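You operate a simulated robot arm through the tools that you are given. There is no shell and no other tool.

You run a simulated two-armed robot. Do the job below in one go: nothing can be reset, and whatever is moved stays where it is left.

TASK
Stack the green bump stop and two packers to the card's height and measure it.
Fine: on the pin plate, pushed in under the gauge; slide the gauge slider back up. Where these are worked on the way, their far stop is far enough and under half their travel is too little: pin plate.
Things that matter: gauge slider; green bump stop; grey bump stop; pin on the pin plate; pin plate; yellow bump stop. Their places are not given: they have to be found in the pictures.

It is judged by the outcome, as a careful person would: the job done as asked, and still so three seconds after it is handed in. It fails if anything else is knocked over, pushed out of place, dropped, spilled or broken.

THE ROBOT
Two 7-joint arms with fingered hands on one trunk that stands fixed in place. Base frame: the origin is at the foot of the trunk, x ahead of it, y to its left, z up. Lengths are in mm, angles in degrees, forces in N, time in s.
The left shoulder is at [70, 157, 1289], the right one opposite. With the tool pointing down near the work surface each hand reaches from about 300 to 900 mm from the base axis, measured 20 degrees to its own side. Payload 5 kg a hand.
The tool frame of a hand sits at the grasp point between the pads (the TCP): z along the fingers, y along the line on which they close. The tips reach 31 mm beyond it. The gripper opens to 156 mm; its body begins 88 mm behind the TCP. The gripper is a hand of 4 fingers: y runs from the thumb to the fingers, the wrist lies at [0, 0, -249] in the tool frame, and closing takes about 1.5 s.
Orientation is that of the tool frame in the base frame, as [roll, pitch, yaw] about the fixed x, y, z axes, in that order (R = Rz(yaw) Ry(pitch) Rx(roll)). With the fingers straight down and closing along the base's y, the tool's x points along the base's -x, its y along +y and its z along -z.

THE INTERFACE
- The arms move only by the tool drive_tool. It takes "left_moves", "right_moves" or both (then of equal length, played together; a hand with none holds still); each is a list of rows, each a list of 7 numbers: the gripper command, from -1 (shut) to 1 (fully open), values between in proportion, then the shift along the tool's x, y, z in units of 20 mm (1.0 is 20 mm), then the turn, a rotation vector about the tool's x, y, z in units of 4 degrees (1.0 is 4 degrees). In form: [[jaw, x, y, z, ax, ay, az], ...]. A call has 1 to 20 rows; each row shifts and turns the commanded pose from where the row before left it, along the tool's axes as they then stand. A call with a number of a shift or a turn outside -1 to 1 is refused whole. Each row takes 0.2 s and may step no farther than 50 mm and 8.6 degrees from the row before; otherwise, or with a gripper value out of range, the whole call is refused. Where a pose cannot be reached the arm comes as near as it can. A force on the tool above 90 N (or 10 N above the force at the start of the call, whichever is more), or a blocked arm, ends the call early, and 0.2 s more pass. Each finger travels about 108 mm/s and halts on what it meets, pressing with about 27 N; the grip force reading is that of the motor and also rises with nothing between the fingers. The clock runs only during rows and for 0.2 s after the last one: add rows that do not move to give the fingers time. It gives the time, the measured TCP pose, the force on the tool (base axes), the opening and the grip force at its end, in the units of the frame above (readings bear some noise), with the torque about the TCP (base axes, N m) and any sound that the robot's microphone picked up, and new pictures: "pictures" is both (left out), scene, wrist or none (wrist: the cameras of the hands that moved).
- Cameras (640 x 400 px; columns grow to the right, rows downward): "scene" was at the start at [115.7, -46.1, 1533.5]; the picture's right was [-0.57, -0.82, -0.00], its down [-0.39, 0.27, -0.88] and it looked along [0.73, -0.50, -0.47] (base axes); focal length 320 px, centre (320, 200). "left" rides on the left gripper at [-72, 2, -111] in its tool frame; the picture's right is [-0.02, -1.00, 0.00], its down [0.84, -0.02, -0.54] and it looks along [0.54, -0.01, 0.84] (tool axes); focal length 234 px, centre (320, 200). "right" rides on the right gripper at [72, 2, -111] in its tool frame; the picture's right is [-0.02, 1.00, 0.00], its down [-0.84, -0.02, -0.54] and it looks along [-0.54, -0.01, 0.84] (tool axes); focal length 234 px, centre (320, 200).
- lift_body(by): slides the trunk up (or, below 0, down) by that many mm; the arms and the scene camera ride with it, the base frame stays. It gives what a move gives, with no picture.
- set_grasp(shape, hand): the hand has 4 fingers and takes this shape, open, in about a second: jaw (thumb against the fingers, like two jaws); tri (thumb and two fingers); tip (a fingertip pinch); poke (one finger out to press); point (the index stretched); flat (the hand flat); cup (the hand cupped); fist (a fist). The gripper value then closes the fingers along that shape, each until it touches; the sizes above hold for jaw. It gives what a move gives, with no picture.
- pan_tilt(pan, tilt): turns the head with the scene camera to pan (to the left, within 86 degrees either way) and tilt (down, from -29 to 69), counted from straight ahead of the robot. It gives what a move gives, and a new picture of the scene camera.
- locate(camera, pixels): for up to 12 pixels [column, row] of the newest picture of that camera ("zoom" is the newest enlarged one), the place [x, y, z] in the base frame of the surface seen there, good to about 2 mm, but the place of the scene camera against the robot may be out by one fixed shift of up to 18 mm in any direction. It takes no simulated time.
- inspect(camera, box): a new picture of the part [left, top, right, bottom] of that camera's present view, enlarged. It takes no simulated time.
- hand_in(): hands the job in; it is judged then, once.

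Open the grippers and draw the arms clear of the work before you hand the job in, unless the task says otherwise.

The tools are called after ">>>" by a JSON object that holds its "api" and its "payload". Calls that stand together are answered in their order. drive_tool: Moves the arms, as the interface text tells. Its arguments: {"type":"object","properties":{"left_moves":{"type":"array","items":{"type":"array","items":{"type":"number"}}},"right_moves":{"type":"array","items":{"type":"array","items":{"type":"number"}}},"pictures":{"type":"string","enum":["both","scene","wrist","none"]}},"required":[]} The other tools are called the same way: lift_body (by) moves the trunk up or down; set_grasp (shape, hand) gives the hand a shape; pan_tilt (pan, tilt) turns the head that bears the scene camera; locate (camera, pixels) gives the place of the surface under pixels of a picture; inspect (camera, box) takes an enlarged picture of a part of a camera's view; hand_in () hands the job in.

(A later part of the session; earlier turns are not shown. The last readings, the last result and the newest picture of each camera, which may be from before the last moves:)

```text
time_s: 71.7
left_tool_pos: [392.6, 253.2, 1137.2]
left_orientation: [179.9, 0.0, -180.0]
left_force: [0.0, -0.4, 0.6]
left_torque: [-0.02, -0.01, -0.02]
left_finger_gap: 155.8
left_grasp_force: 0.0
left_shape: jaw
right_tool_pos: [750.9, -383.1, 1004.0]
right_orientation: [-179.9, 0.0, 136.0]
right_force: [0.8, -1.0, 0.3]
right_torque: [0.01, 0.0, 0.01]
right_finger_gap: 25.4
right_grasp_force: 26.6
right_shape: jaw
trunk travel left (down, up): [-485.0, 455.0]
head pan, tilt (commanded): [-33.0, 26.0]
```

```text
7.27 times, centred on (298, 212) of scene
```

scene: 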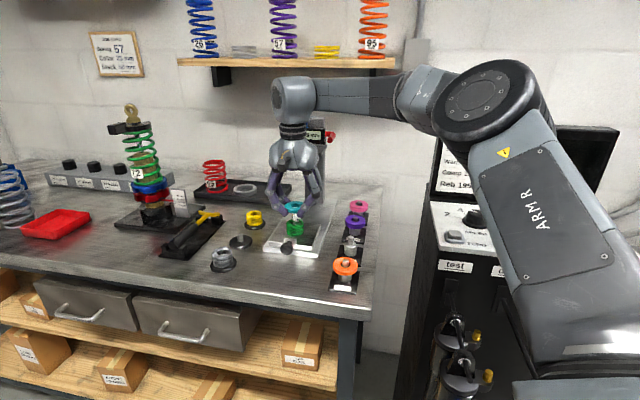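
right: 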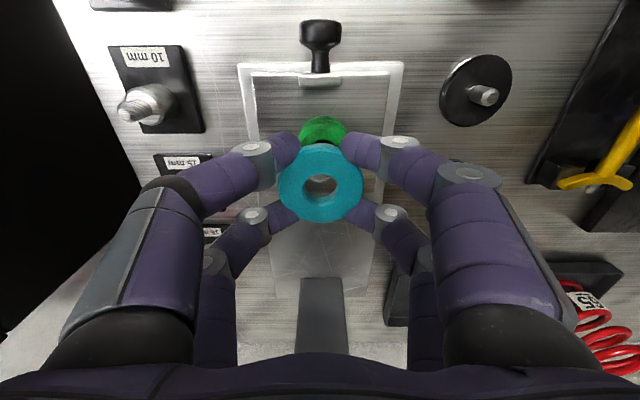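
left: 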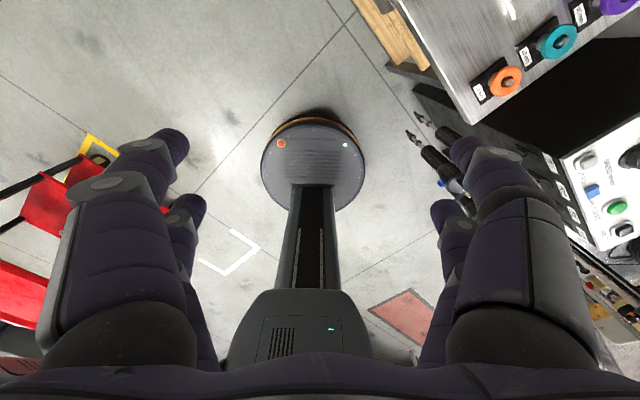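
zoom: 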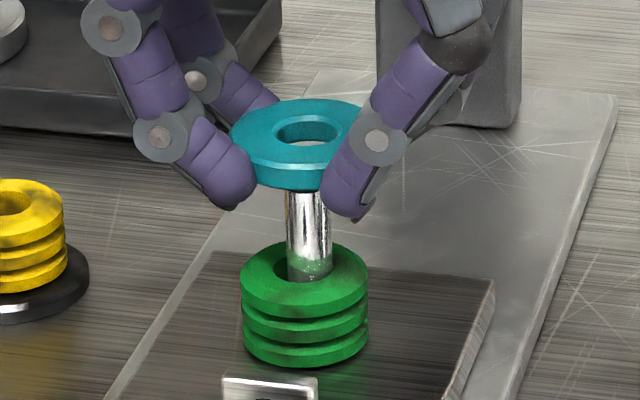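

Re-reading the view: the pin's top shows against the near side of the hole, and computing both rays puts the pin ≈3 mm nearer than the ring centre – my forward shift was wrong. I shift back 3 mm and re-check through the hole.

>>> {"api": "drive_tool", "payload": {"right_moves": [[-1, 0.15, 0, 0, 0, 0, 0], [-1, 0, 0, 0, 0, 0, 0]], "pictures": "wrist"}}

>>> {"api": "inspect", "payload": {"camera": "right", "box": [280, 140, 360, 225]}}

```text
time_s: 72.3
left_tool_pos: [394.4, 253.2, 1138.6]
left_orientation: [179.9, 0.0, -179.9]
left_force: [-0.2, 0.1, 0.6]
left_torque: [0.01, 0.0, 0.0]
left_finger_gap: 155.8
left_grasp_force: 0.1
left_shape: jaw
right_tool_pos: [749.2, -381.4, 1005.1]
right_orientation: [-179.9, 0.0, 136.0]
right_force: [-0.9, 0.2, 0.2]
right_torque: [0.0, 0.02, -0.01]
right_finger_gap: 25.4
right_grasp_force: 26.5
right_shape: jaw
trunk travel left (down, up): [-485.0, 455.0]
head pan, tilt (commanded): [-33.0, 26.0]
```

right: 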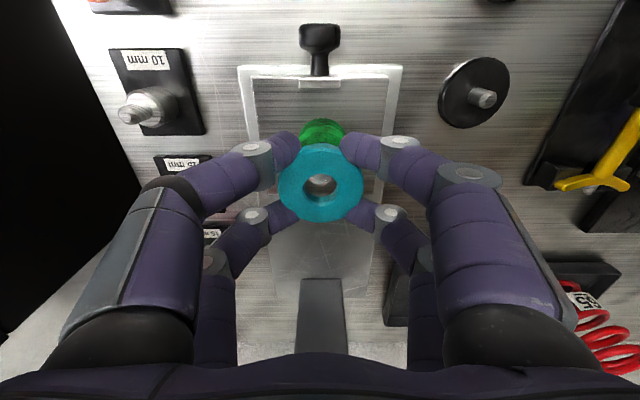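

```text
4.71 times, centred on (320, 182) of right
```

zoom: 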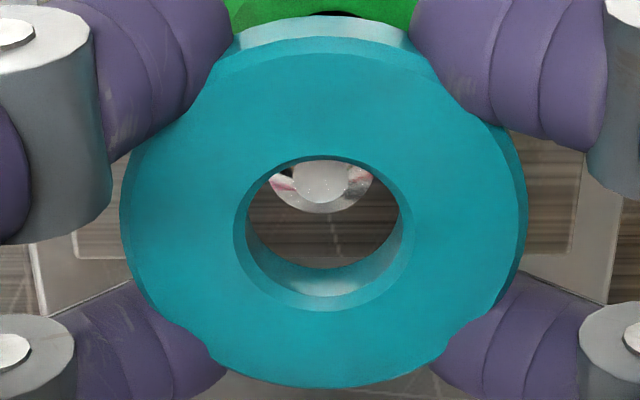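

Now the pin tip is nearly concentric (ring ≈1 mm too far). I shift 1 mm more and lower 16 mm in small steps.

>>> {"api": "drive_tool", "payload": {"right_moves": [[-1, 0.05, 0, 0, 0, 0, 0], [-1, 0, 0, 0.2, 0, 0, 0], [-1, 0, 0, 0.2, 0, 0, 0], [-1, 0, 0, 0.2, 0, 0, 0], [-1, 0, 0, 0.2, 0, 0, 0], [-1, 0, 0, 0, 0, 0, 0]], "pictures": "wrist"}}

>>> {"api": "inspect", "payload": {"camera": "right", "box": [280, 140, 360, 225]}}

>>> {"api": "inspect", "payload": {"camera": "scene", "box": [275, 185, 320, 240]}}

```text
time_s: 73.7
left_tool_pos: [393.8, 253.0, 1136.9]
left_orientation: [-179.9, -0.1, -179.9]
left_force: [0.1, -0.2, -0.1]
left_torque: [0.0, -0.01, 0.01]
left_finger_gap: 155.8
left_grasp_force: 0.1
left_shape: jaw
right_tool_pos: [748.4, -381.8, 989.2]
right_orientation: [180.0, 0.0, 136.0]
right_force: [-0.7, 0.1, 0.4]
right_torque: [-0.02, 0.01, -0.02]
right_finger_gap: 25.5
right_grasp_force: 27.4
right_shape: jaw
trunk travel left (down, up): [-485.0, 455.0]
head pan, tilt (commanded): [-33.0, 26.0]
```

right: 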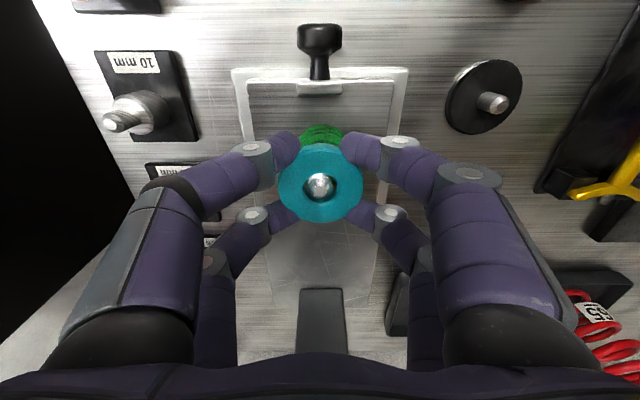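

```text
4.71 times, centred on (320, 182) of right
```

zoom: 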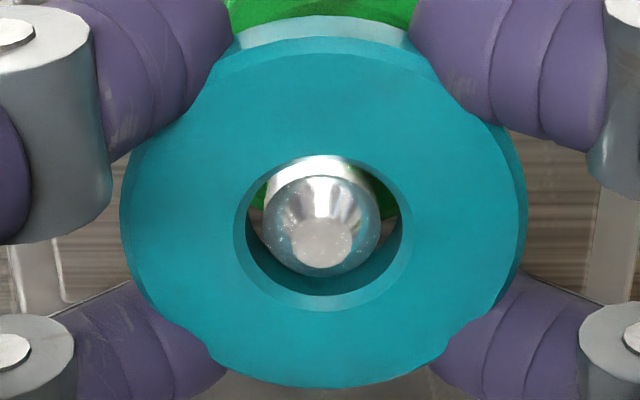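

```text
7.27 times, centred on (298, 212) of scene
```

zoom: 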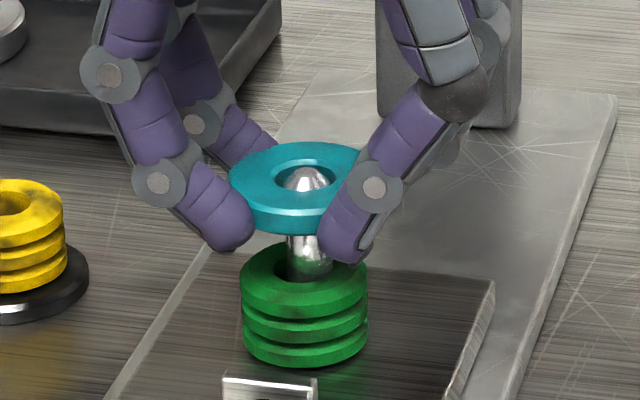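

The pin is centred in the ring with no force. I lower 23 mm more onto the green stop.

>>> {"api": "drive_tool", "payload": {"right_moves": [[-1, 0, 0, 0.3, 0, 0, 0], [-1, 0, 0, 0.3, 0, 0, 0], [-1, 0, 0, 0.3, 0, 0, 0], [-1, 0, 0, 0.2, 0, 0, 0], [-1, 0, 0, 0.1, 0, 0, 0], [-1, 0, 0, 0, 0, 0, 0]], "pictures": "wrist"}}

>>> {"api": "inspect", "payload": {"camera": "scene", "box": [275, 185, 320, 240]}}

```text
time_s: 75.1
left_tool_pos: [393.8, 253.1, 1137.1]
left_orientation: [-180.0, 0.0, -179.9]
left_force: [-0.4, 0.0, 0.2]
left_torque: [0.01, 0.0, 0.01]
left_finger_gap: 155.7
left_grasp_force: 0.1
left_shape: jaw
right_tool_pos: [748.1, -380.3, 965.5]
right_orientation: [180.0, 0.0, 136.0]
right_force: [-0.3, -0.2, -0.5]
right_torque: [-0.01, 0.0, 0.01]
right_finger_gap: 25.2
right_grasp_force: 27.1
right_shape: jaw
trunk travel left (down, up): [-485.0, 455.0]
head pan, tilt (commanded): [-33.0, 26.0]
```

right: 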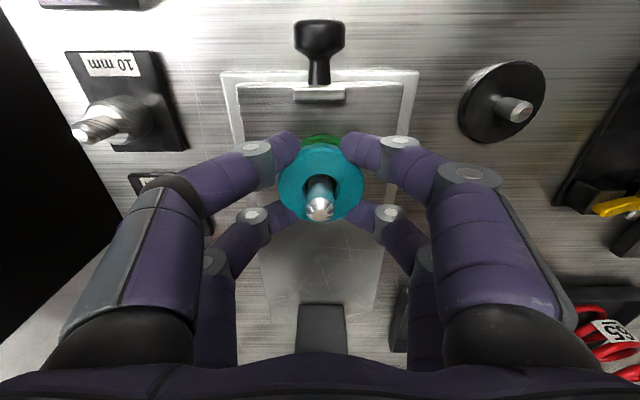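

```text
7.27 times, centred on (298, 212) of scene
```

zoom: 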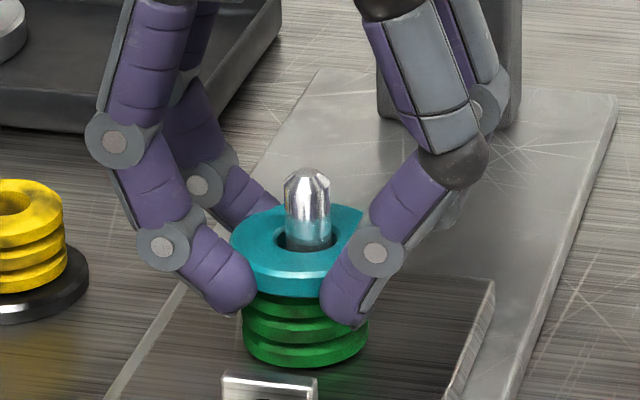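

Not touching yet. I lower by 3 mm more.

>>> {"api": "drive_tool", "payload": {"right_moves": [[-1, 0, 0, 0.075, 0, 0, 0], [-1, 0, 0, 0.075, 0, 0, 0], [-1, 0, 0, 0, 0, 0, 0]], "pictures": "none"}}

>>> {"api": "inspect", "payload": {"camera": "scene", "box": [275, 185, 320, 240]}}

```text
time_s: 75.9
left_tool_pos: [392.5, 253.7, 1137.3]
left_orientation: [180.0, -0.1, -180.0]
left_force: [-1.1, 0.0, 0.0]
left_torque: [0.01, 0.02, 0.01]
left_finger_gap: 155.9
left_grasp_force: 0.1
left_shape: jaw
right_tool_pos: [748.6, -380.2, 963.6]
right_orientation: [179.9, 0.1, 135.9]
right_force: [0.6, -0.5, 5.9]
right_torque: [-0.03, -0.13, -0.01]
right_finger_gap: 25.3
right_grasp_force: 27.5
right_shape: jaw
trunk travel left (down, up): [-485.0, 455.0]
head pan, tilt (commanded): [-33.0, 26.0]
```

```text
7.27 times, centred on (298, 212) of scene
```

zoom: 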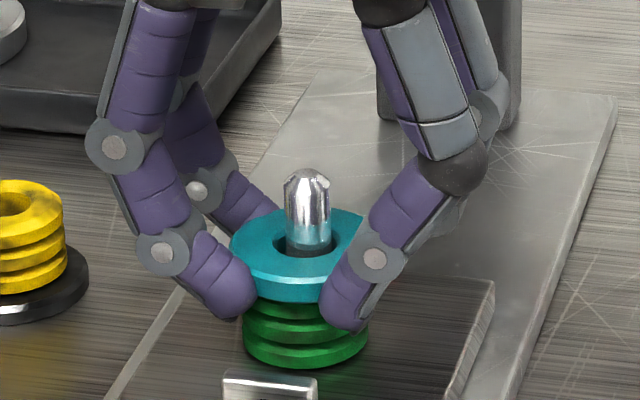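

Contact at ~6 N: the teal packer is seated. I open and lift straight up.

>>> {"api": "drive_tool", "payload": {"right_moves": [[-0.6, 0, 0, -0.05, 0, 0, 0], [-0.3, 0, 0, 0, 0, 0, 0], [0, 0, 0, 0, 0, 0, 0], [0, 0, 0, 0, 0, 0, 0], [0, 0, 0, -0.6, 0, 0, 0], [0, 0, 0, -1, 0, 0, 0], [0, 0, 0, -1, 0, 0, 0], [0, 0, 0, -1, 0, 0, 0], [0, 0, 0, -0.8, 0, 0, 0], [0, 0, 0, 0, 0, 0, 0]]}}

>>> {"api": "inspect", "payload": {"camera": "scene", "box": [265, 190, 325, 265]}}

```text
time_s: 78.1
left_tool_pos: [395.0, 253.0, 1137.3]
left_orientation: [180.0, 0.0, -180.0]
left_force: [0.4, -0.2, -0.1]
left_torque: [0.01, 0.02, 0.01]
left_finger_gap: 155.8
left_grasp_force: 0.0
left_shape: jaw
right_tool_pos: [748.9, -380.5, 1051.5]
right_orientation: [179.9, 0.0, 135.9]
right_force: [-0.3, -0.3, 0.7]
right_torque: [-0.02, 0.0, 0.02]
right_finger_gap: 77.3
right_grasp_force: 0.0
right_shape: jaw
trunk travel left (down, up): [-485.0, 455.0]
head pan, tilt (commanded): [-33.0, 26.0]
```

scene: 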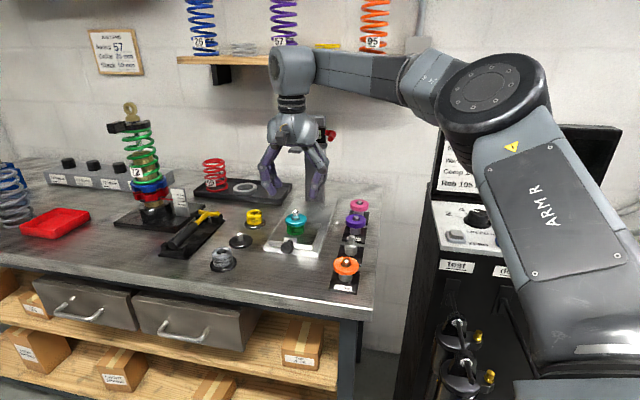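
right: 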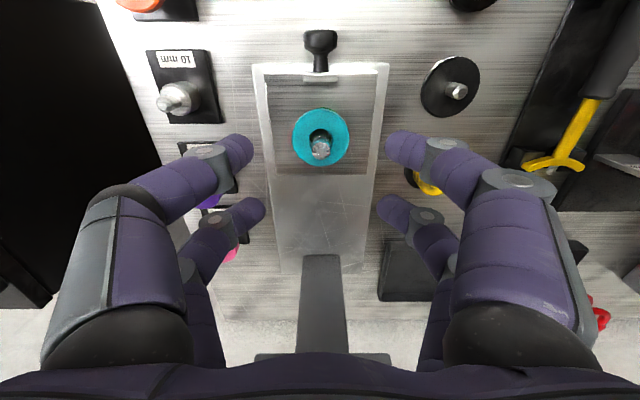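

```text
5.33 times, centred on (295, 228) of scene
```

zoom: 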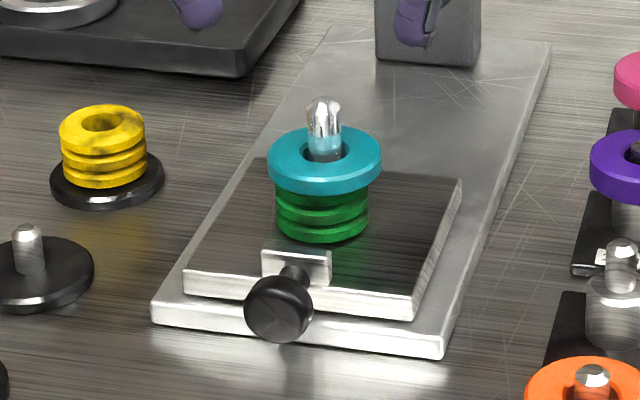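

Teal sits on the green stop around the pin. Next, the orange 10 mm packer near (558,−392); I move over at height.

>>> {"api": "drive_tool", "payload": {"right_moves": [[0, 0.806, -0.88, 0, 0, 0, 0], [0, 0.806, -0.88, 0, 0, 0, 0], [0, 0.806, -0.88, 0, 0, 0, 0], [0, 0.806, -0.88, 0, 0, 0, 0], [0, 0.806, -0.88, 0, 0, 0, 0], [0, 0.806, -0.88, 0, 0, 0, 0], [0, 0.806, -0.88, 0, 0, 0, 0], [0, 0.806, -0.88, 0, 0, 0, 0], [0, 0, 0, 0, 0, 0, 0]]}}

>>> {"api": "inspect", "payload": {"camera": "right", "box": [260, 80, 380, 200]}}

```text
time_s: 80.1
left_tool_pos: [394.6, 253.8, 1136.5]
left_orientation: [180.0, 0.0, 180.0]
left_force: [-0.5, -0.2, -0.5]
left_torque: [0.0, 0.01, 0.02]
left_finger_gap: 156.1
left_grasp_force: 0.1
left_shape: jaw
right_tool_pos: [559.0, -393.5, 1050.5]
right_orientation: [180.0, 0.0, 136.0]
right_force: [0.8, 0.3, -1.1]
right_torque: [0.01, -0.02, -0.04]
right_finger_gap: 77.5
right_grasp_force: 0.2
right_shape: jaw
trunk travel left (down, up): [-485.0, 455.0]
head pan, tilt (commanded): [-33.0, 26.0]
```

scene: 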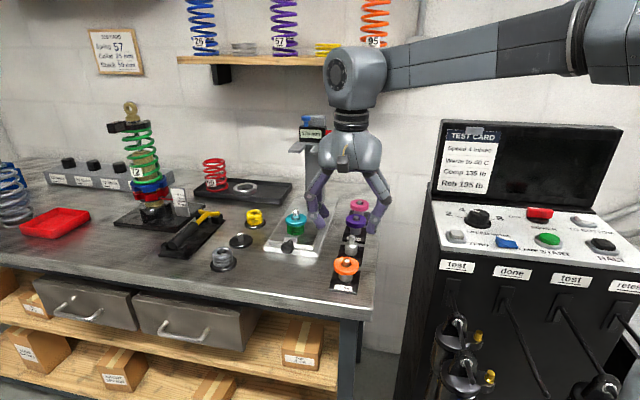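
right: 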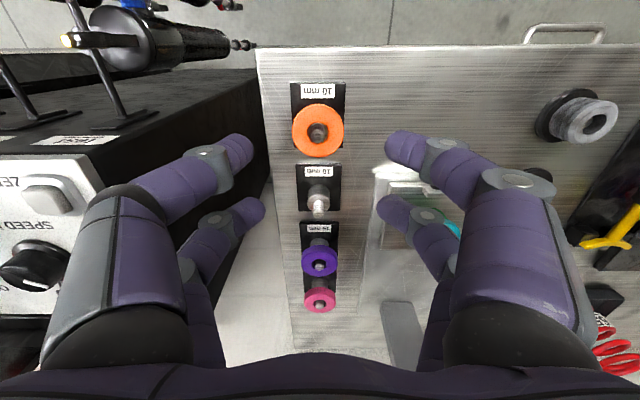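

```text
3.33 times, centred on (320, 140) of right
```

zoom: 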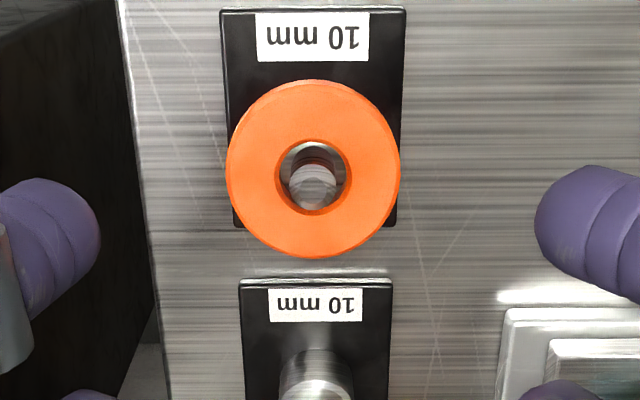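

I locate the orange ring edges for centring.

>>> {"api": "locate", "payload": {"camera": "zoom", "pixels": [[232, 170], [396, 170], [313, 250], [313, 88], [255, 115], [370, 115], [255, 225], [370, 225], [311, 185], [313, 305]]}}

```text
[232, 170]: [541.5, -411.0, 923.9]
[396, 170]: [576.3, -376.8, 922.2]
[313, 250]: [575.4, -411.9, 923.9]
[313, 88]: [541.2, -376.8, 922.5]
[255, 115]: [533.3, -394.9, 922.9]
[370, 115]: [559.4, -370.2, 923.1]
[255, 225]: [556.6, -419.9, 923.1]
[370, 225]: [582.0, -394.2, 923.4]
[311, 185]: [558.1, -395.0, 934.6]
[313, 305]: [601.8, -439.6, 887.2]
```

Orange centre (558.6,−394.1) matches the TCP. I descend to z≈941 around it.

>>> {"api": "drive_tool", "payload": {"right_moves": [[0, 0, 0, 1, 0, 0, 0], [0, 0, 0, 1, 0, 0, 0], [0, 0, 0, 1, 0, 0, 0], [0, 0, 0, 1, 0, 0, 0], [0, 0, 0, 0.8, 0, 0, 0], [0, 0, 0, 0.65, 0, 0, 0], [0, 0, 0, 0, 0, 0, 0]]}}

>>> {"api": "inspect", "payload": {"camera": "right", "box": [220, 120, 420, 260]}}

```text
time_s: 81.7
left_tool_pos: [391.9, 251.8, 1137.5]
left_orientation: [180.0, -0.1, 179.9]
left_force: [0.9, 0.3, 0.7]
left_torque: [0.0, 0.01, 0.01]
left_finger_gap: 155.9
left_grasp_force: 0.1
left_shape: jaw
right_tool_pos: [558.1, -394.0, 941.4]
right_orientation: [-179.9, 0.1, 136.0]
right_force: [0.1, -1.0, 0.3]
right_torque: [-0.01, 0.0, -0.04]
right_finger_gap: 77.1
right_grasp_force: 0.1
right_shape: jaw
trunk travel left (down, up): [-485.0, 455.0]
head pan, tilt (commanded): [-33.0, 26.0]
```

scene: 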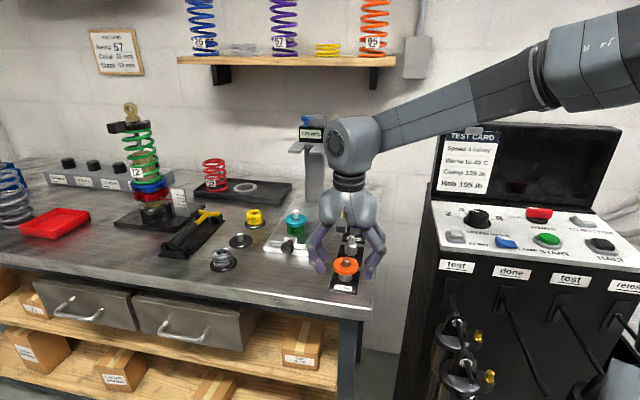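
right: 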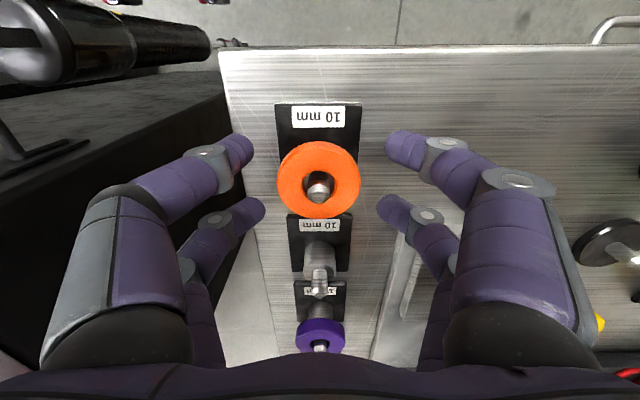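

```text
2.86 times, centred on (320, 190) of right
```

zoom: 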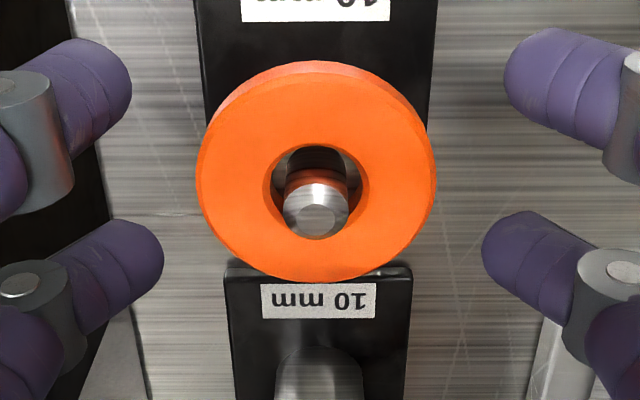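

Ring centred between the pairs. I close gradually.

>>> {"api": "drive_tool", "payload": {"right_moves": [[-0.3, 0, 0, 0, 0, 0, 0], [-0.6, 0, 0, 0, 0, 0, 0], [-1, 0, 0, 0, 0, 0, 0], [-1, 0, 0, 0, 0, 0, 0], [-1, 0, 0, 0, 0, 0, 0], [-1, 0, 0, 0, 0, 0, 0]], "pictures": "wrist"}}

>>> {"api": "inspect", "payload": {"camera": "right", "box": [220, 120, 420, 260]}}

>>> {"api": "inspect", "payload": {"camera": "scene", "box": [310, 200, 400, 300]}}

```text
time_s: 83.1
left_tool_pos: [393.4, 253.1, 1137.4]
left_orientation: [-180.0, 0.0, -180.0]
left_force: [0.3, 1.1, 0.5]
left_torque: [0.02, 0.03, 0.03]
left_finger_gap: 156.0
left_grasp_force: 0.0
left_shape: jaw
right_tool_pos: [557.6, -394.0, 942.7]
right_orientation: [179.9, 0.0, 136.0]
right_force: [-0.1, 0.4, 0.4]
right_torque: [0.01, 0.0, 0.03]
right_finger_gap: 24.8
right_grasp_force: 27.3
right_shape: jaw
trunk travel left (down, up): [-485.0, 455.0]
head pan, tilt (commanded): [-33.0, 26.0]
```

right: 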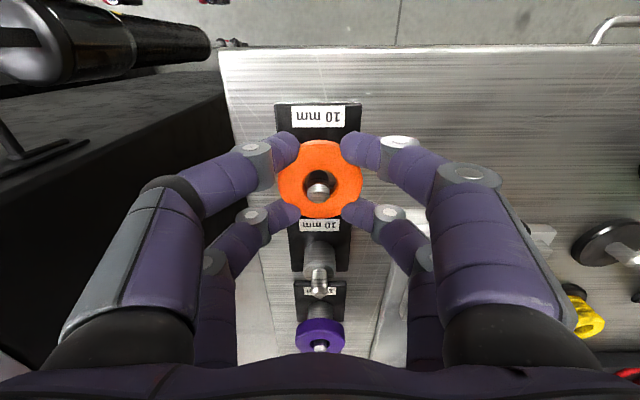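

```text
2.86 times, centred on (320, 190) of right
```

zoom: 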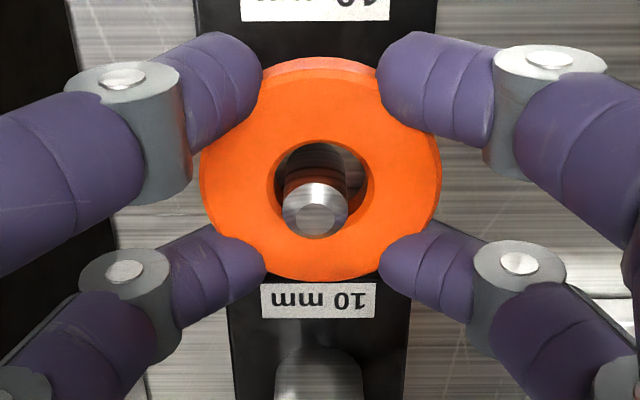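

```text
4.00 times, centred on (355, 250) of scene
```

zoom: 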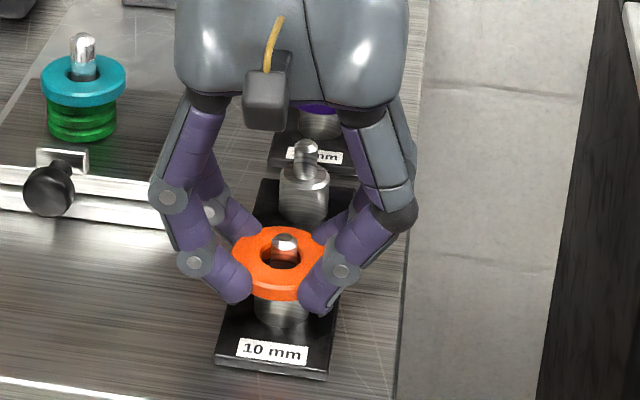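

Firm grip (gap 24.8). I lift straight up 80 mm and check.

>>> {"api": "drive_tool", "payload": {"right_moves": [[-1, 0, 0, -0.4, 0, 0, 0], [-1, 0, 0, -0.6, 0, 0, 0], [-1, 0, 0, -1, 0, 0, 0], [-1, 0, 0, -1, 0, 0, 0], [-1, 0, 0, -1, 0, 0, 0], [-1, 0, 0, 0, 0, 0, 0]], "pictures": "wrist"}}

>>> {"api": "inspect", "payload": {"camera": "right", "box": [220, 120, 420, 260]}}

```text
time_s: 84.5
left_tool_pos: [392.7, 252.4, 1136.2]
left_orientation: [-180.0, 0.0, -180.0]
left_force: [0.1, 0.3, -0.2]
left_torque: [0.0, 0.03, -0.03]
left_finger_gap: 155.9
left_grasp_force: 0.2
left_shape: jaw
right_tool_pos: [557.0, -393.5, 1021.9]
right_orientation: [-180.0, 0.0, 136.0]
right_force: [0.1, -0.8, -0.1]
right_torque: [0.01, 0.02, -0.01]
right_finger_gap: 24.9
right_grasp_force: 27.3
right_shape: jaw
trunk travel left (down, up): [-485.0, 455.0]
head pan, tilt (commanded): [-33.0, 26.0]
```

right: 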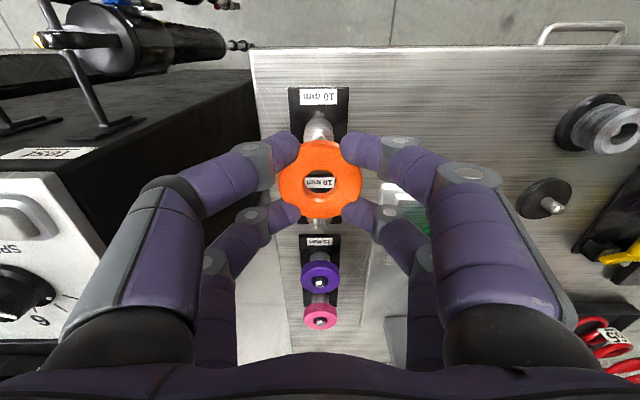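

```text
2.86 times, centred on (320, 190) of right
```

zoom: 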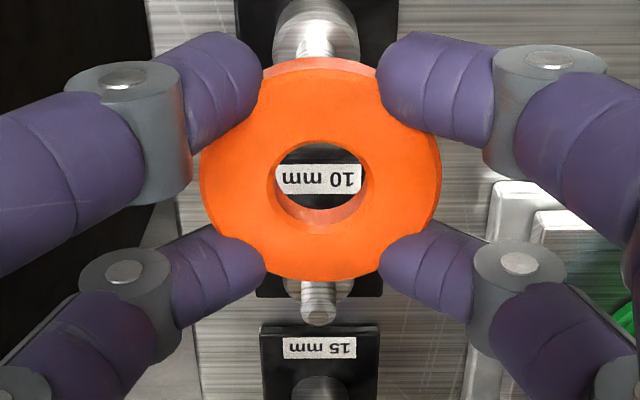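

Orange ring is held level. I carry it over the pin to the same aligned position used for the teal one.

>>> {"api": "drive_tool", "payload": {"right_moves": [[-1, -0.807, 0.889, 0, 0, 0, 0], [-1, -0.807, 0.889, 0, 0, 0, 0], [-1, -0.807, 0.889, 0, 0, 0, 0], [-1, -0.807, 0.889, 0, 0, 0, 0], [-1, -0.807, 0.889, 0, 0, 0, 0], [-1, -0.807, 0.889, 0, 0, 0, 0], [-1, -0.807, 0.889, 0, 0, 0, 0], [-1, -0.807, 0.889, 0, 0, 0, 0], [-1, 0, 0, 0, 0, 0, 0], [-1, 0, 0, 0.4, 0, 0, 0], [-1, 0, 0, 0, 0, 0, 0]]}}

>>> {"api": "inspect", "payload": {"camera": "right", "box": [280, 140, 360, 225]}}

>>> {"api": "inspect", "payload": {"camera": "scene", "box": [275, 180, 320, 235]}}

```text
time_s: 86.9
left_tool_pos: [394.5, 252.9, 1137.1]
left_orientation: [180.0, 0.0, 180.0]
left_force: [0.4, -0.4, 0.7]
left_torque: [-0.01, -0.01, 0.02]
left_finger_gap: 156.0
left_grasp_force: 0.0
left_shape: jaw
right_tool_pos: [751.6, -379.5, 1013.9]
right_orientation: [179.9, 0.0, 136.0]
right_force: [0.1, 0.5, 0.0]
right_torque: [0.01, 0.0, 0.03]
right_finger_gap: 24.5
right_grasp_force: 26.7
right_shape: jaw
trunk travel left (down, up): [-485.0, 455.0]
head pan, tilt (commanded): [-33.0, 26.0]
```

scene: 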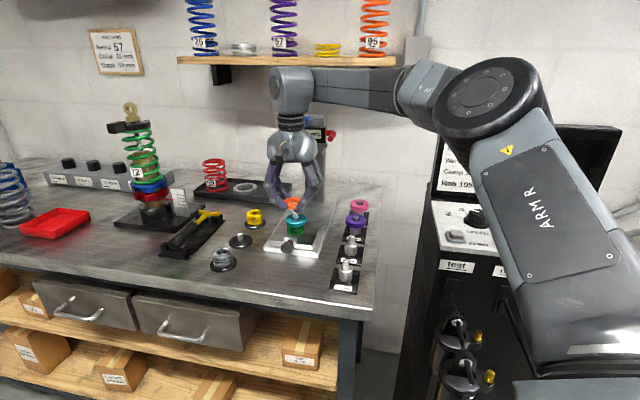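
right: 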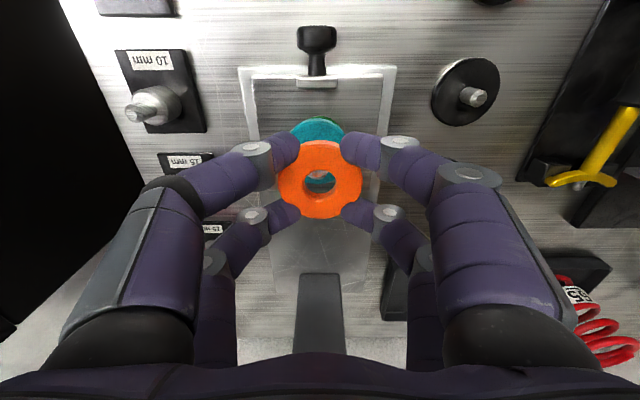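

```text
4.71 times, centred on (320, 182) of right
```

zoom: 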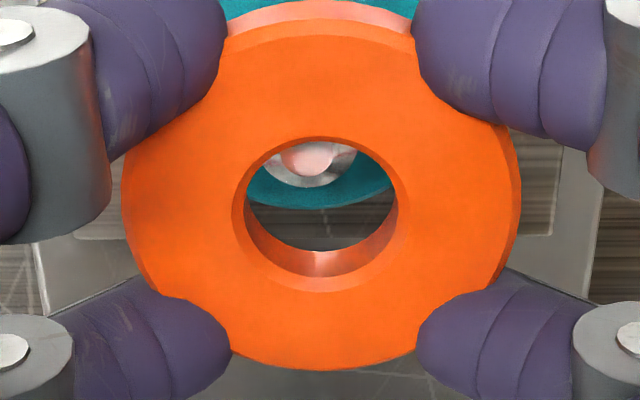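

```text
7.27 times, centred on (298, 208) of scene
```

zoom: 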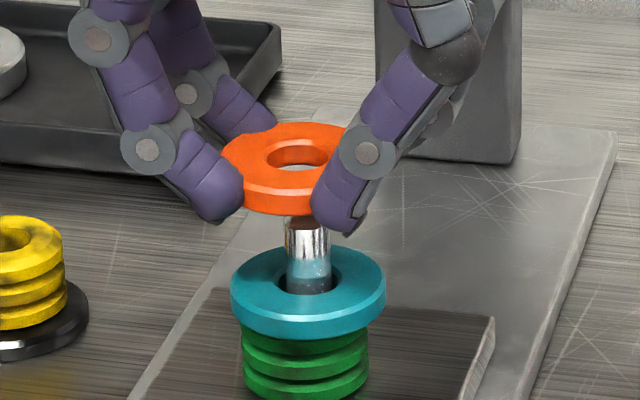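

Through the hole, the pin lies ~2 mm to the left of the hole's centre and is well aligned in depth. I shift 2 mm left and lower 14 mm.

>>> {"api": "drive_tool", "payload": {"right_moves": [[-1, 0, -0.1, 0, 0, 0, 0], [-1, 0, 0, 0.2, 0, 0, 0], [-1, 0, 0, 0.2, 0, 0, 0], [-1, 0, 0, 0.2, 0, 0, 0], [-1, 0, 0, 0.2, 0, 0, 0], [-1, 0, 0, 0, 0, 0, 0]], "pictures": "wrist"}}

>>> {"api": "inspect", "payload": {"camera": "right", "box": [280, 140, 360, 225]}}

>>> {"api": "inspect", "payload": {"camera": "scene", "box": [275, 180, 320, 235]}}

```text
time_s: 88.3
left_tool_pos: [393.2, 252.8, 1137.0]
left_orientation: [180.0, 0.0, -179.9]
left_force: [0.5, 0.2, -0.3]
left_torque: [-0.01, -0.02, -0.02]
left_finger_gap: 155.8
left_grasp_force: 0.1
left_shape: jaw
right_tool_pos: [748.8, -381.5, 997.4]
right_orientation: [180.0, 0.0, 135.9]
right_force: [0.4, -0.2, 0.2]
right_torque: [-0.02, 0.03, -0.04]
right_finger_gap: 24.4
right_grasp_force: 26.9
right_shape: jaw
trunk travel left (down, up): [-485.0, 455.0]
head pan, tilt (commanded): [-33.0, 26.0]
```

right: 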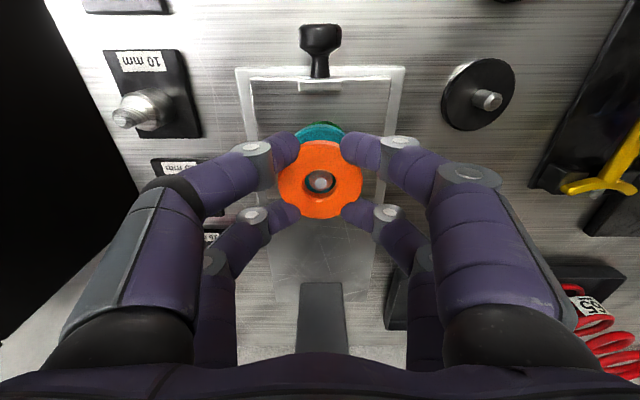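

```text
4.71 times, centred on (320, 182) of right
```

zoom: 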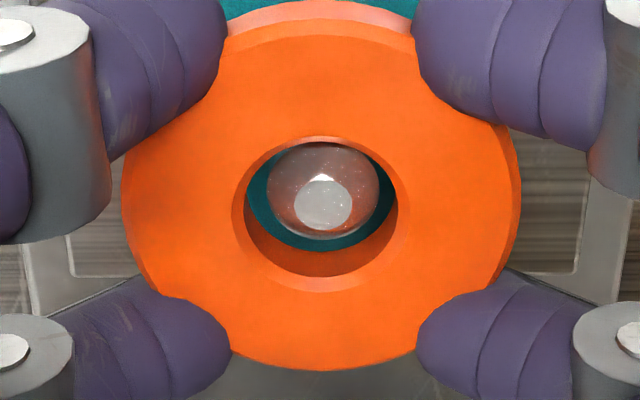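

```text
7.27 times, centred on (298, 208) of scene
```

zoom: 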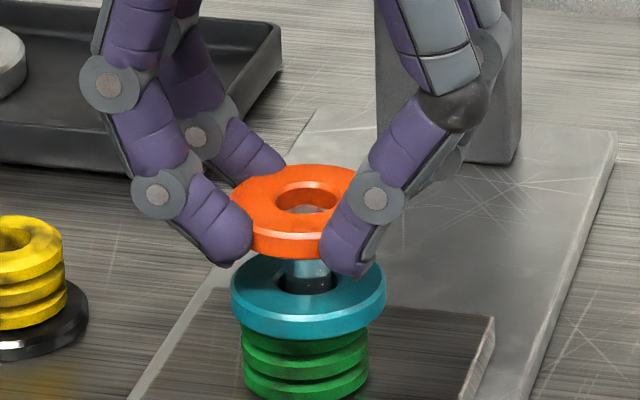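

The pin is centred in the hole with no force. I lower 16 mm.

>>> {"api": "drive_tool", "payload": {"right_moves": [[-1, 0, 0, 0.2, 0, 0, 0], [-1, 0, 0, 0.2, 0, 0, 0], [-1, 0, 0, 0.2, 0, 0, 0], [-1, 0, 0, 0.2, 0, 0, 0], [-1, 0, 0, 0, 0, 0, 0]], "pictures": "wrist"}}

>>> {"api": "inspect", "payload": {"camera": "scene", "box": [275, 180, 320, 235]}}

```text
time_s: 89.5
left_tool_pos: [394.0, 253.3, 1136.4]
left_orientation: [-180.0, 0.0, 180.0]
left_force: [-0.6, -0.4, -0.4]
left_torque: [-0.02, 0.0, 0.01]
left_finger_gap: 155.9
left_grasp_force: 0.1
left_shape: jaw
right_tool_pos: [748.0, -382.6, 982.4]
right_orientation: [180.0, -0.1, 135.9]
right_force: [0.6, 0.1, -0.8]
right_torque: [-0.02, -0.03, 0.01]
right_finger_gap: 24.5
right_grasp_force: 27.0
right_shape: jaw
trunk travel left (down, up): [-485.0, 455.0]
head pan, tilt (commanded): [-33.0, 26.0]
```

right: 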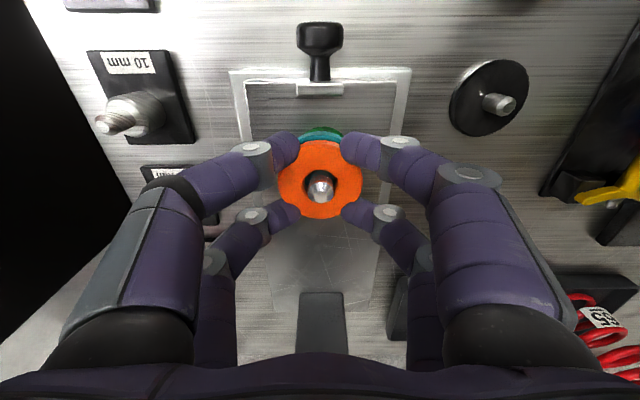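

```text
7.27 times, centred on (298, 208) of scene
```

zoom: 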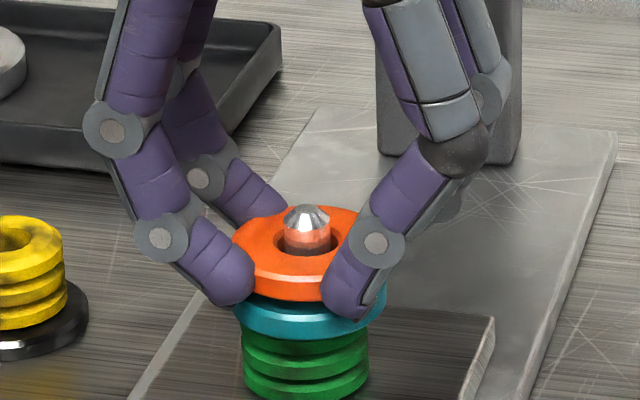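

Nearly down with no load. I lower 3 mm more and read the force.

>>> {"api": "drive_tool", "payload": {"right_moves": [[-1, 0, 0, 0.075, 0, 0, 0], [-1, 0, 0, 0.075, 0, 0, 0], [-1, 0, 0, 0, 0, 0, 0]], "pictures": "none"}}

>>> {"api": "inspect", "payload": {"camera": "scene", "box": [275, 180, 320, 235]}}

```text
time_s: 90.3
left_tool_pos: [393.7, 252.8, 1137.0]
left_orientation: [180.0, 0.0, 179.9]
left_force: [-0.4, -1.0, 0.0]
left_torque: [-0.03, 0.0, 0.02]
left_finger_gap: 156.0
left_grasp_force: 0.0
left_shape: jaw
right_tool_pos: [748.4, -381.6, 980.1]
right_orientation: [180.0, 0.0, 136.0]
right_force: [-0.2, 0.2, -0.7]
right_torque: [-0.01, -0.02, -0.03]
right_finger_gap: 24.4
right_grasp_force: 27.5
right_shape: jaw
trunk travel left (down, up): [-485.0, 455.0]
head pan, tilt (commanded): [-33.0, 26.0]
```

```text
7.27 times, centred on (298, 208) of scene
```

zoom: 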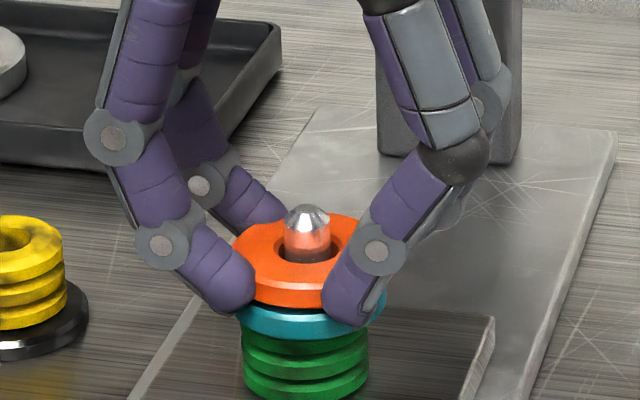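

Still free; I lower another 2 mm.

>>> {"api": "drive_tool", "payload": {"right_moves": [[-1, 0, 0, 0.06, 0, 0, 0], [-1, 0, 0, 0.06, 0, 0, 0], [-1, 0, 0, 0, 0, 0, 0]], "pictures": "none"}}

>>> {"api": "inspect", "payload": {"camera": "scene", "box": [275, 180, 320, 235]}}

```text
time_s: 91.1
left_tool_pos: [393.8, 253.0, 1137.2]
left_orientation: [-179.9, 0.0, -180.0]
left_force: [0.2, -0.1, 0.0]
left_torque: [-0.02, 0.0, -0.01]
left_finger_gap: 155.8
left_grasp_force: 0.0
left_shape: jaw
right_tool_pos: [748.2, -381.4, 977.1]
right_orientation: [-180.0, 0.0, 136.0]
right_force: [-1.2, 0.8, 1.9]
right_torque: [-0.02, 0.07, -0.01]
right_finger_gap: 24.6
right_grasp_force: 26.6
right_shape: jaw
trunk travel left (down, up): [-485.0, 455.0]
head pan, tilt (commanded): [-33.0, 26.0]
```

```text
7.27 times, centred on (298, 208) of scene
```

zoom: 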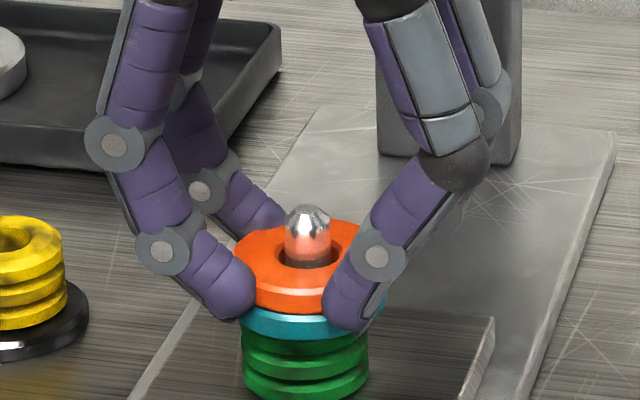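

Contact begins (≈2 N) and the rings meet. I open the hand and lift clear.

>>> {"api": "drive_tool", "payload": {"right_moves": [[-0.6, 0, 0, 0, 0, 0, 0], [-0.3, 0, 0, 0, 0, 0, 0], [0, 0, 0, 0, 0, 0, 0], [0, 0, 0, 0, 0, 0, 0], [0, 0, 0, -0.6, 0, 0, 0], [0, 0, 0, -1, 0, 0, 0], [0, 0, 0, -1, 0, 0, 0], [0, 0, 0, -1, 0, 0, 0], [0, 0, 0, 0, 0, 0, 0]]}}

>>> {"api": "inspect", "payload": {"camera": "scene", "box": [265, 190, 325, 265]}}

>>> {"api": "inspect", "payload": {"camera": "right", "box": [260, 60, 380, 200]}}

```text
time_s: 93.1
left_tool_pos: [394.6, 252.6, 1137.5]
left_orientation: [180.0, 0.1, -180.0]
left_force: [0.5, -0.1, 0.1]
left_torque: [-0.02, -0.04, 0.0]
left_finger_gap: 156.1
left_grasp_force: 0.1
left_shape: jaw
right_tool_pos: [748.3, -380.9, 1049.0]
right_orientation: [180.0, 0.0, 136.0]
right_force: [-0.8, 0.5, 0.1]
right_torque: [0.0, 0.01, 0.04]
right_finger_gap: 77.3
right_grasp_force: 0.1
right_shape: jaw
trunk travel left (down, up): [-485.0, 455.0]
head pan, tilt (commanded): [-33.0, 26.0]
```

scene: 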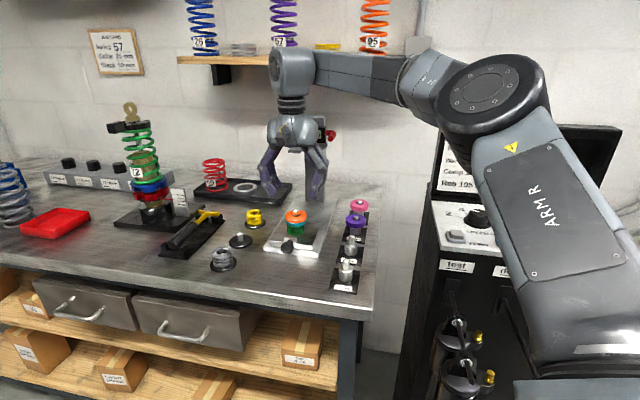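
right: 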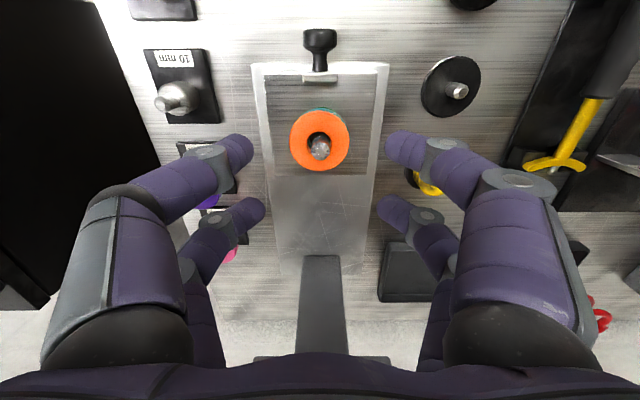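

```text
5.33 times, centred on (295, 228) of scene
```

zoom: 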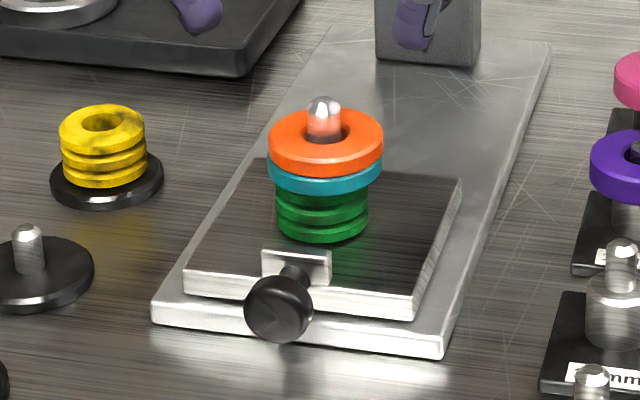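

```text
2.86 times, centred on (320, 130) of right
```

zoom: 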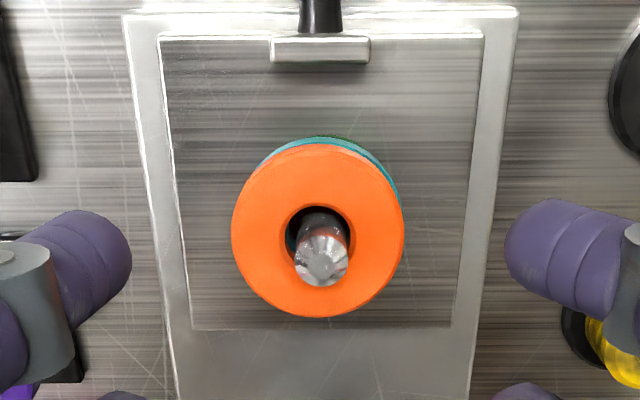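

The stack (green + teal + orange) is on the pin. Now I close the hand, back it off along the line and lower it in front of the knob to push the plate in.

>>> {"api": "drive_tool", "payload": {"right_moves": [[0, 0.9, 0, 0, 0, 0, 0], [-1, 0.9, 0, 0, 0, 0, 0], [-1, 0.9, 0, 0, 0, 0, 0], [-1, 0.9, 0, 0, 0, 0, 0], [-1, 0.9, 0, 0, 0, 0, 0], [-1, 0.9, 0, 0, 0, 0, 0], [-1, 0.9, 0, 0, 0, 0, 0], [-1, 0, 0, 0.9, 0, 0, 0], [-1, 0, 0, 0.9, 0, 0, 0], [-1, 0, 0, 0.9, 0, 0, 0], [-1, 0, 0, 0, 0, 0, 0]]}}

```text
time_s: 95.5
left_tool_pos: [393.1, 252.8, 1136.3]
left_orientation: [-179.9, 0.0, 179.9]
left_force: [0.6, -0.1, -0.3]
left_torque: [-0.03, -0.03, -0.02]
left_finger_gap: 155.6
left_grasp_force: 0.0
left_shape: jaw
right_tool_pos: [657.9, -293.5, 994.9]
right_orientation: [-179.9, 0.0, 136.0]
right_force: [0.4, -0.1, -1.5]
right_torque: [-0.02, -0.04, 0.02]
right_finger_gap: 0.0
right_grasp_force: 27.0
right_shape: jaw
trunk travel left (down, up): [-485.0, 455.0]
head pan, tilt (commanded): [-33.0, 26.0]
```

scene: 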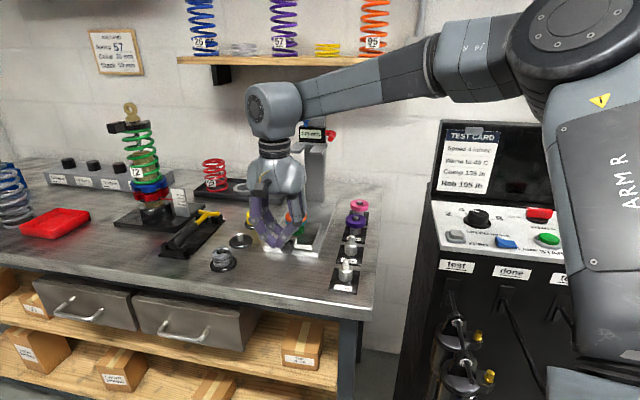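
right: 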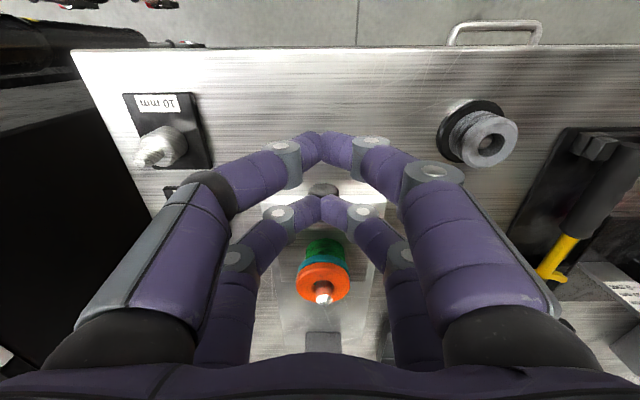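

The knob is visible just beyond the closed far fingertips at (323,188). I locate it to be sure the fingers come down in front of it.

>>> {"api": "inspect", "payload": {"camera": "right", "box": [270, 130, 370, 260]}}

>>> {"api": "locate", "payload": {"camera": "right", "pixels": [[322, 185], [322, 190], [315, 187], [332, 187], [318, 205], [325, 205], [322, 270], [330, 298], [310, 275], [345, 280]]}}

```text
3.08 times, centred on (320, 195) of right
```

zoom: 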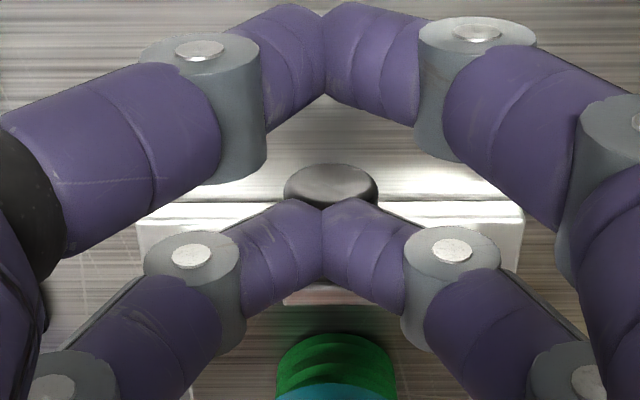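

```text
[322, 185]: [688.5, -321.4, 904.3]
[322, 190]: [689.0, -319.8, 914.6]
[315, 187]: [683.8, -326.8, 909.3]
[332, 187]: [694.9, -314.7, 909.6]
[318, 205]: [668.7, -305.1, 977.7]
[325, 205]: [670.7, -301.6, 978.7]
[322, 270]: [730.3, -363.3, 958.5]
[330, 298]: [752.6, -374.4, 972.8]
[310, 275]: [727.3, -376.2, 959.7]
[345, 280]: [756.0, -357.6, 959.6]
```

Knob front face at s≈718; the fingers end at ≈702, so they'll come down 16 mm in front. (Stack top 959.6 − plate 909.5 ≈ 50 mm.) I descend to z≈929.

>>> {"api": "drive_tool", "payload": {"right_moves": [[-1, 0, 0, 1, 0, 0, 0], [-1, 0, 0, 1, 0, 0, 0], [-1, 0, 0, 0.9, 0, 0, 0], [-1, 0, 0, 0.4, 0, 0, 0], [-1, 0, 0, 0, 0, 0, 0]]}}

>>> {"api": "inspect", "payload": {"camera": "right", "box": [270, 150, 370, 280]}}

```text
time_s: 96.7
left_tool_pos: [395.1, 254.4, 1137.3]
left_orientation: [-180.0, 0.1, 180.0]
left_force: [0.6, 0.0, 0.5]
left_torque: [0.0, -0.03, -0.01]
left_finger_gap: 156.1
left_grasp_force: 0.1
left_shape: jaw
right_tool_pos: [657.2, -293.5, 928.5]
right_orientation: [-179.9, 0.0, 136.0]
right_force: [0.0, 0.4, -0.2]
right_torque: [-0.03, 0.0, -0.01]
right_finger_gap: 0.3
right_grasp_force: 27.1
right_shape: jaw
trunk travel left (down, up): [-485.0, 455.0]
head pan, tilt (commanded): [-33.0, 26.0]
```

scene: 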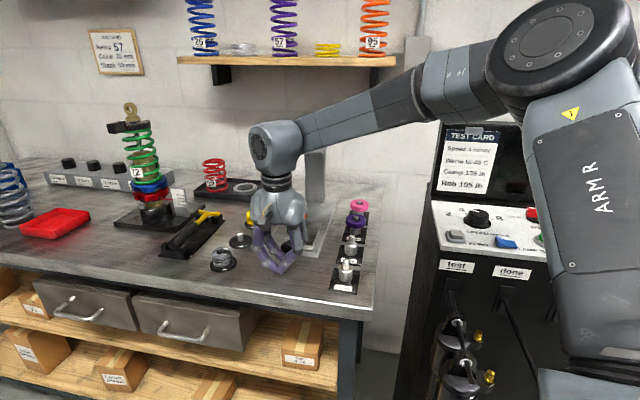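
right: 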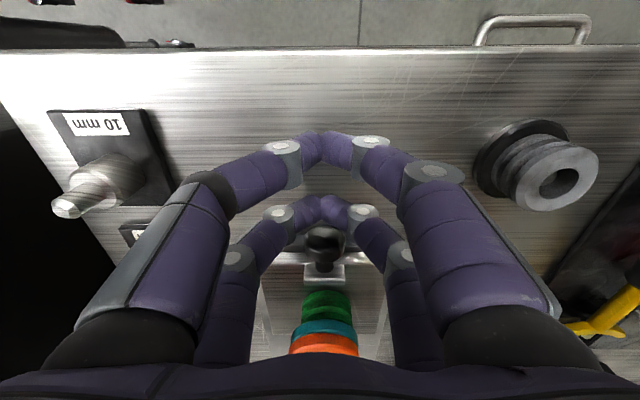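

```text
3.08 times, centred on (320, 215) of right
```

zoom: 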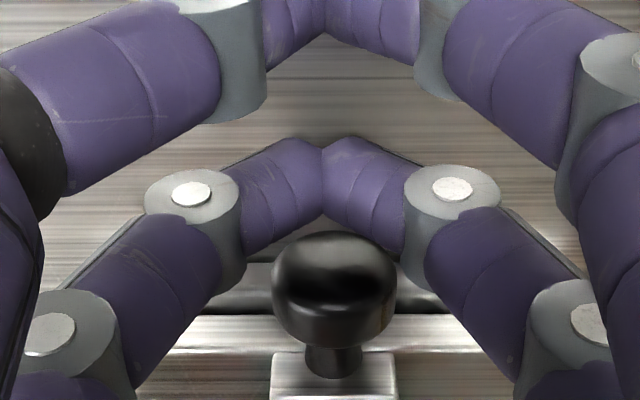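

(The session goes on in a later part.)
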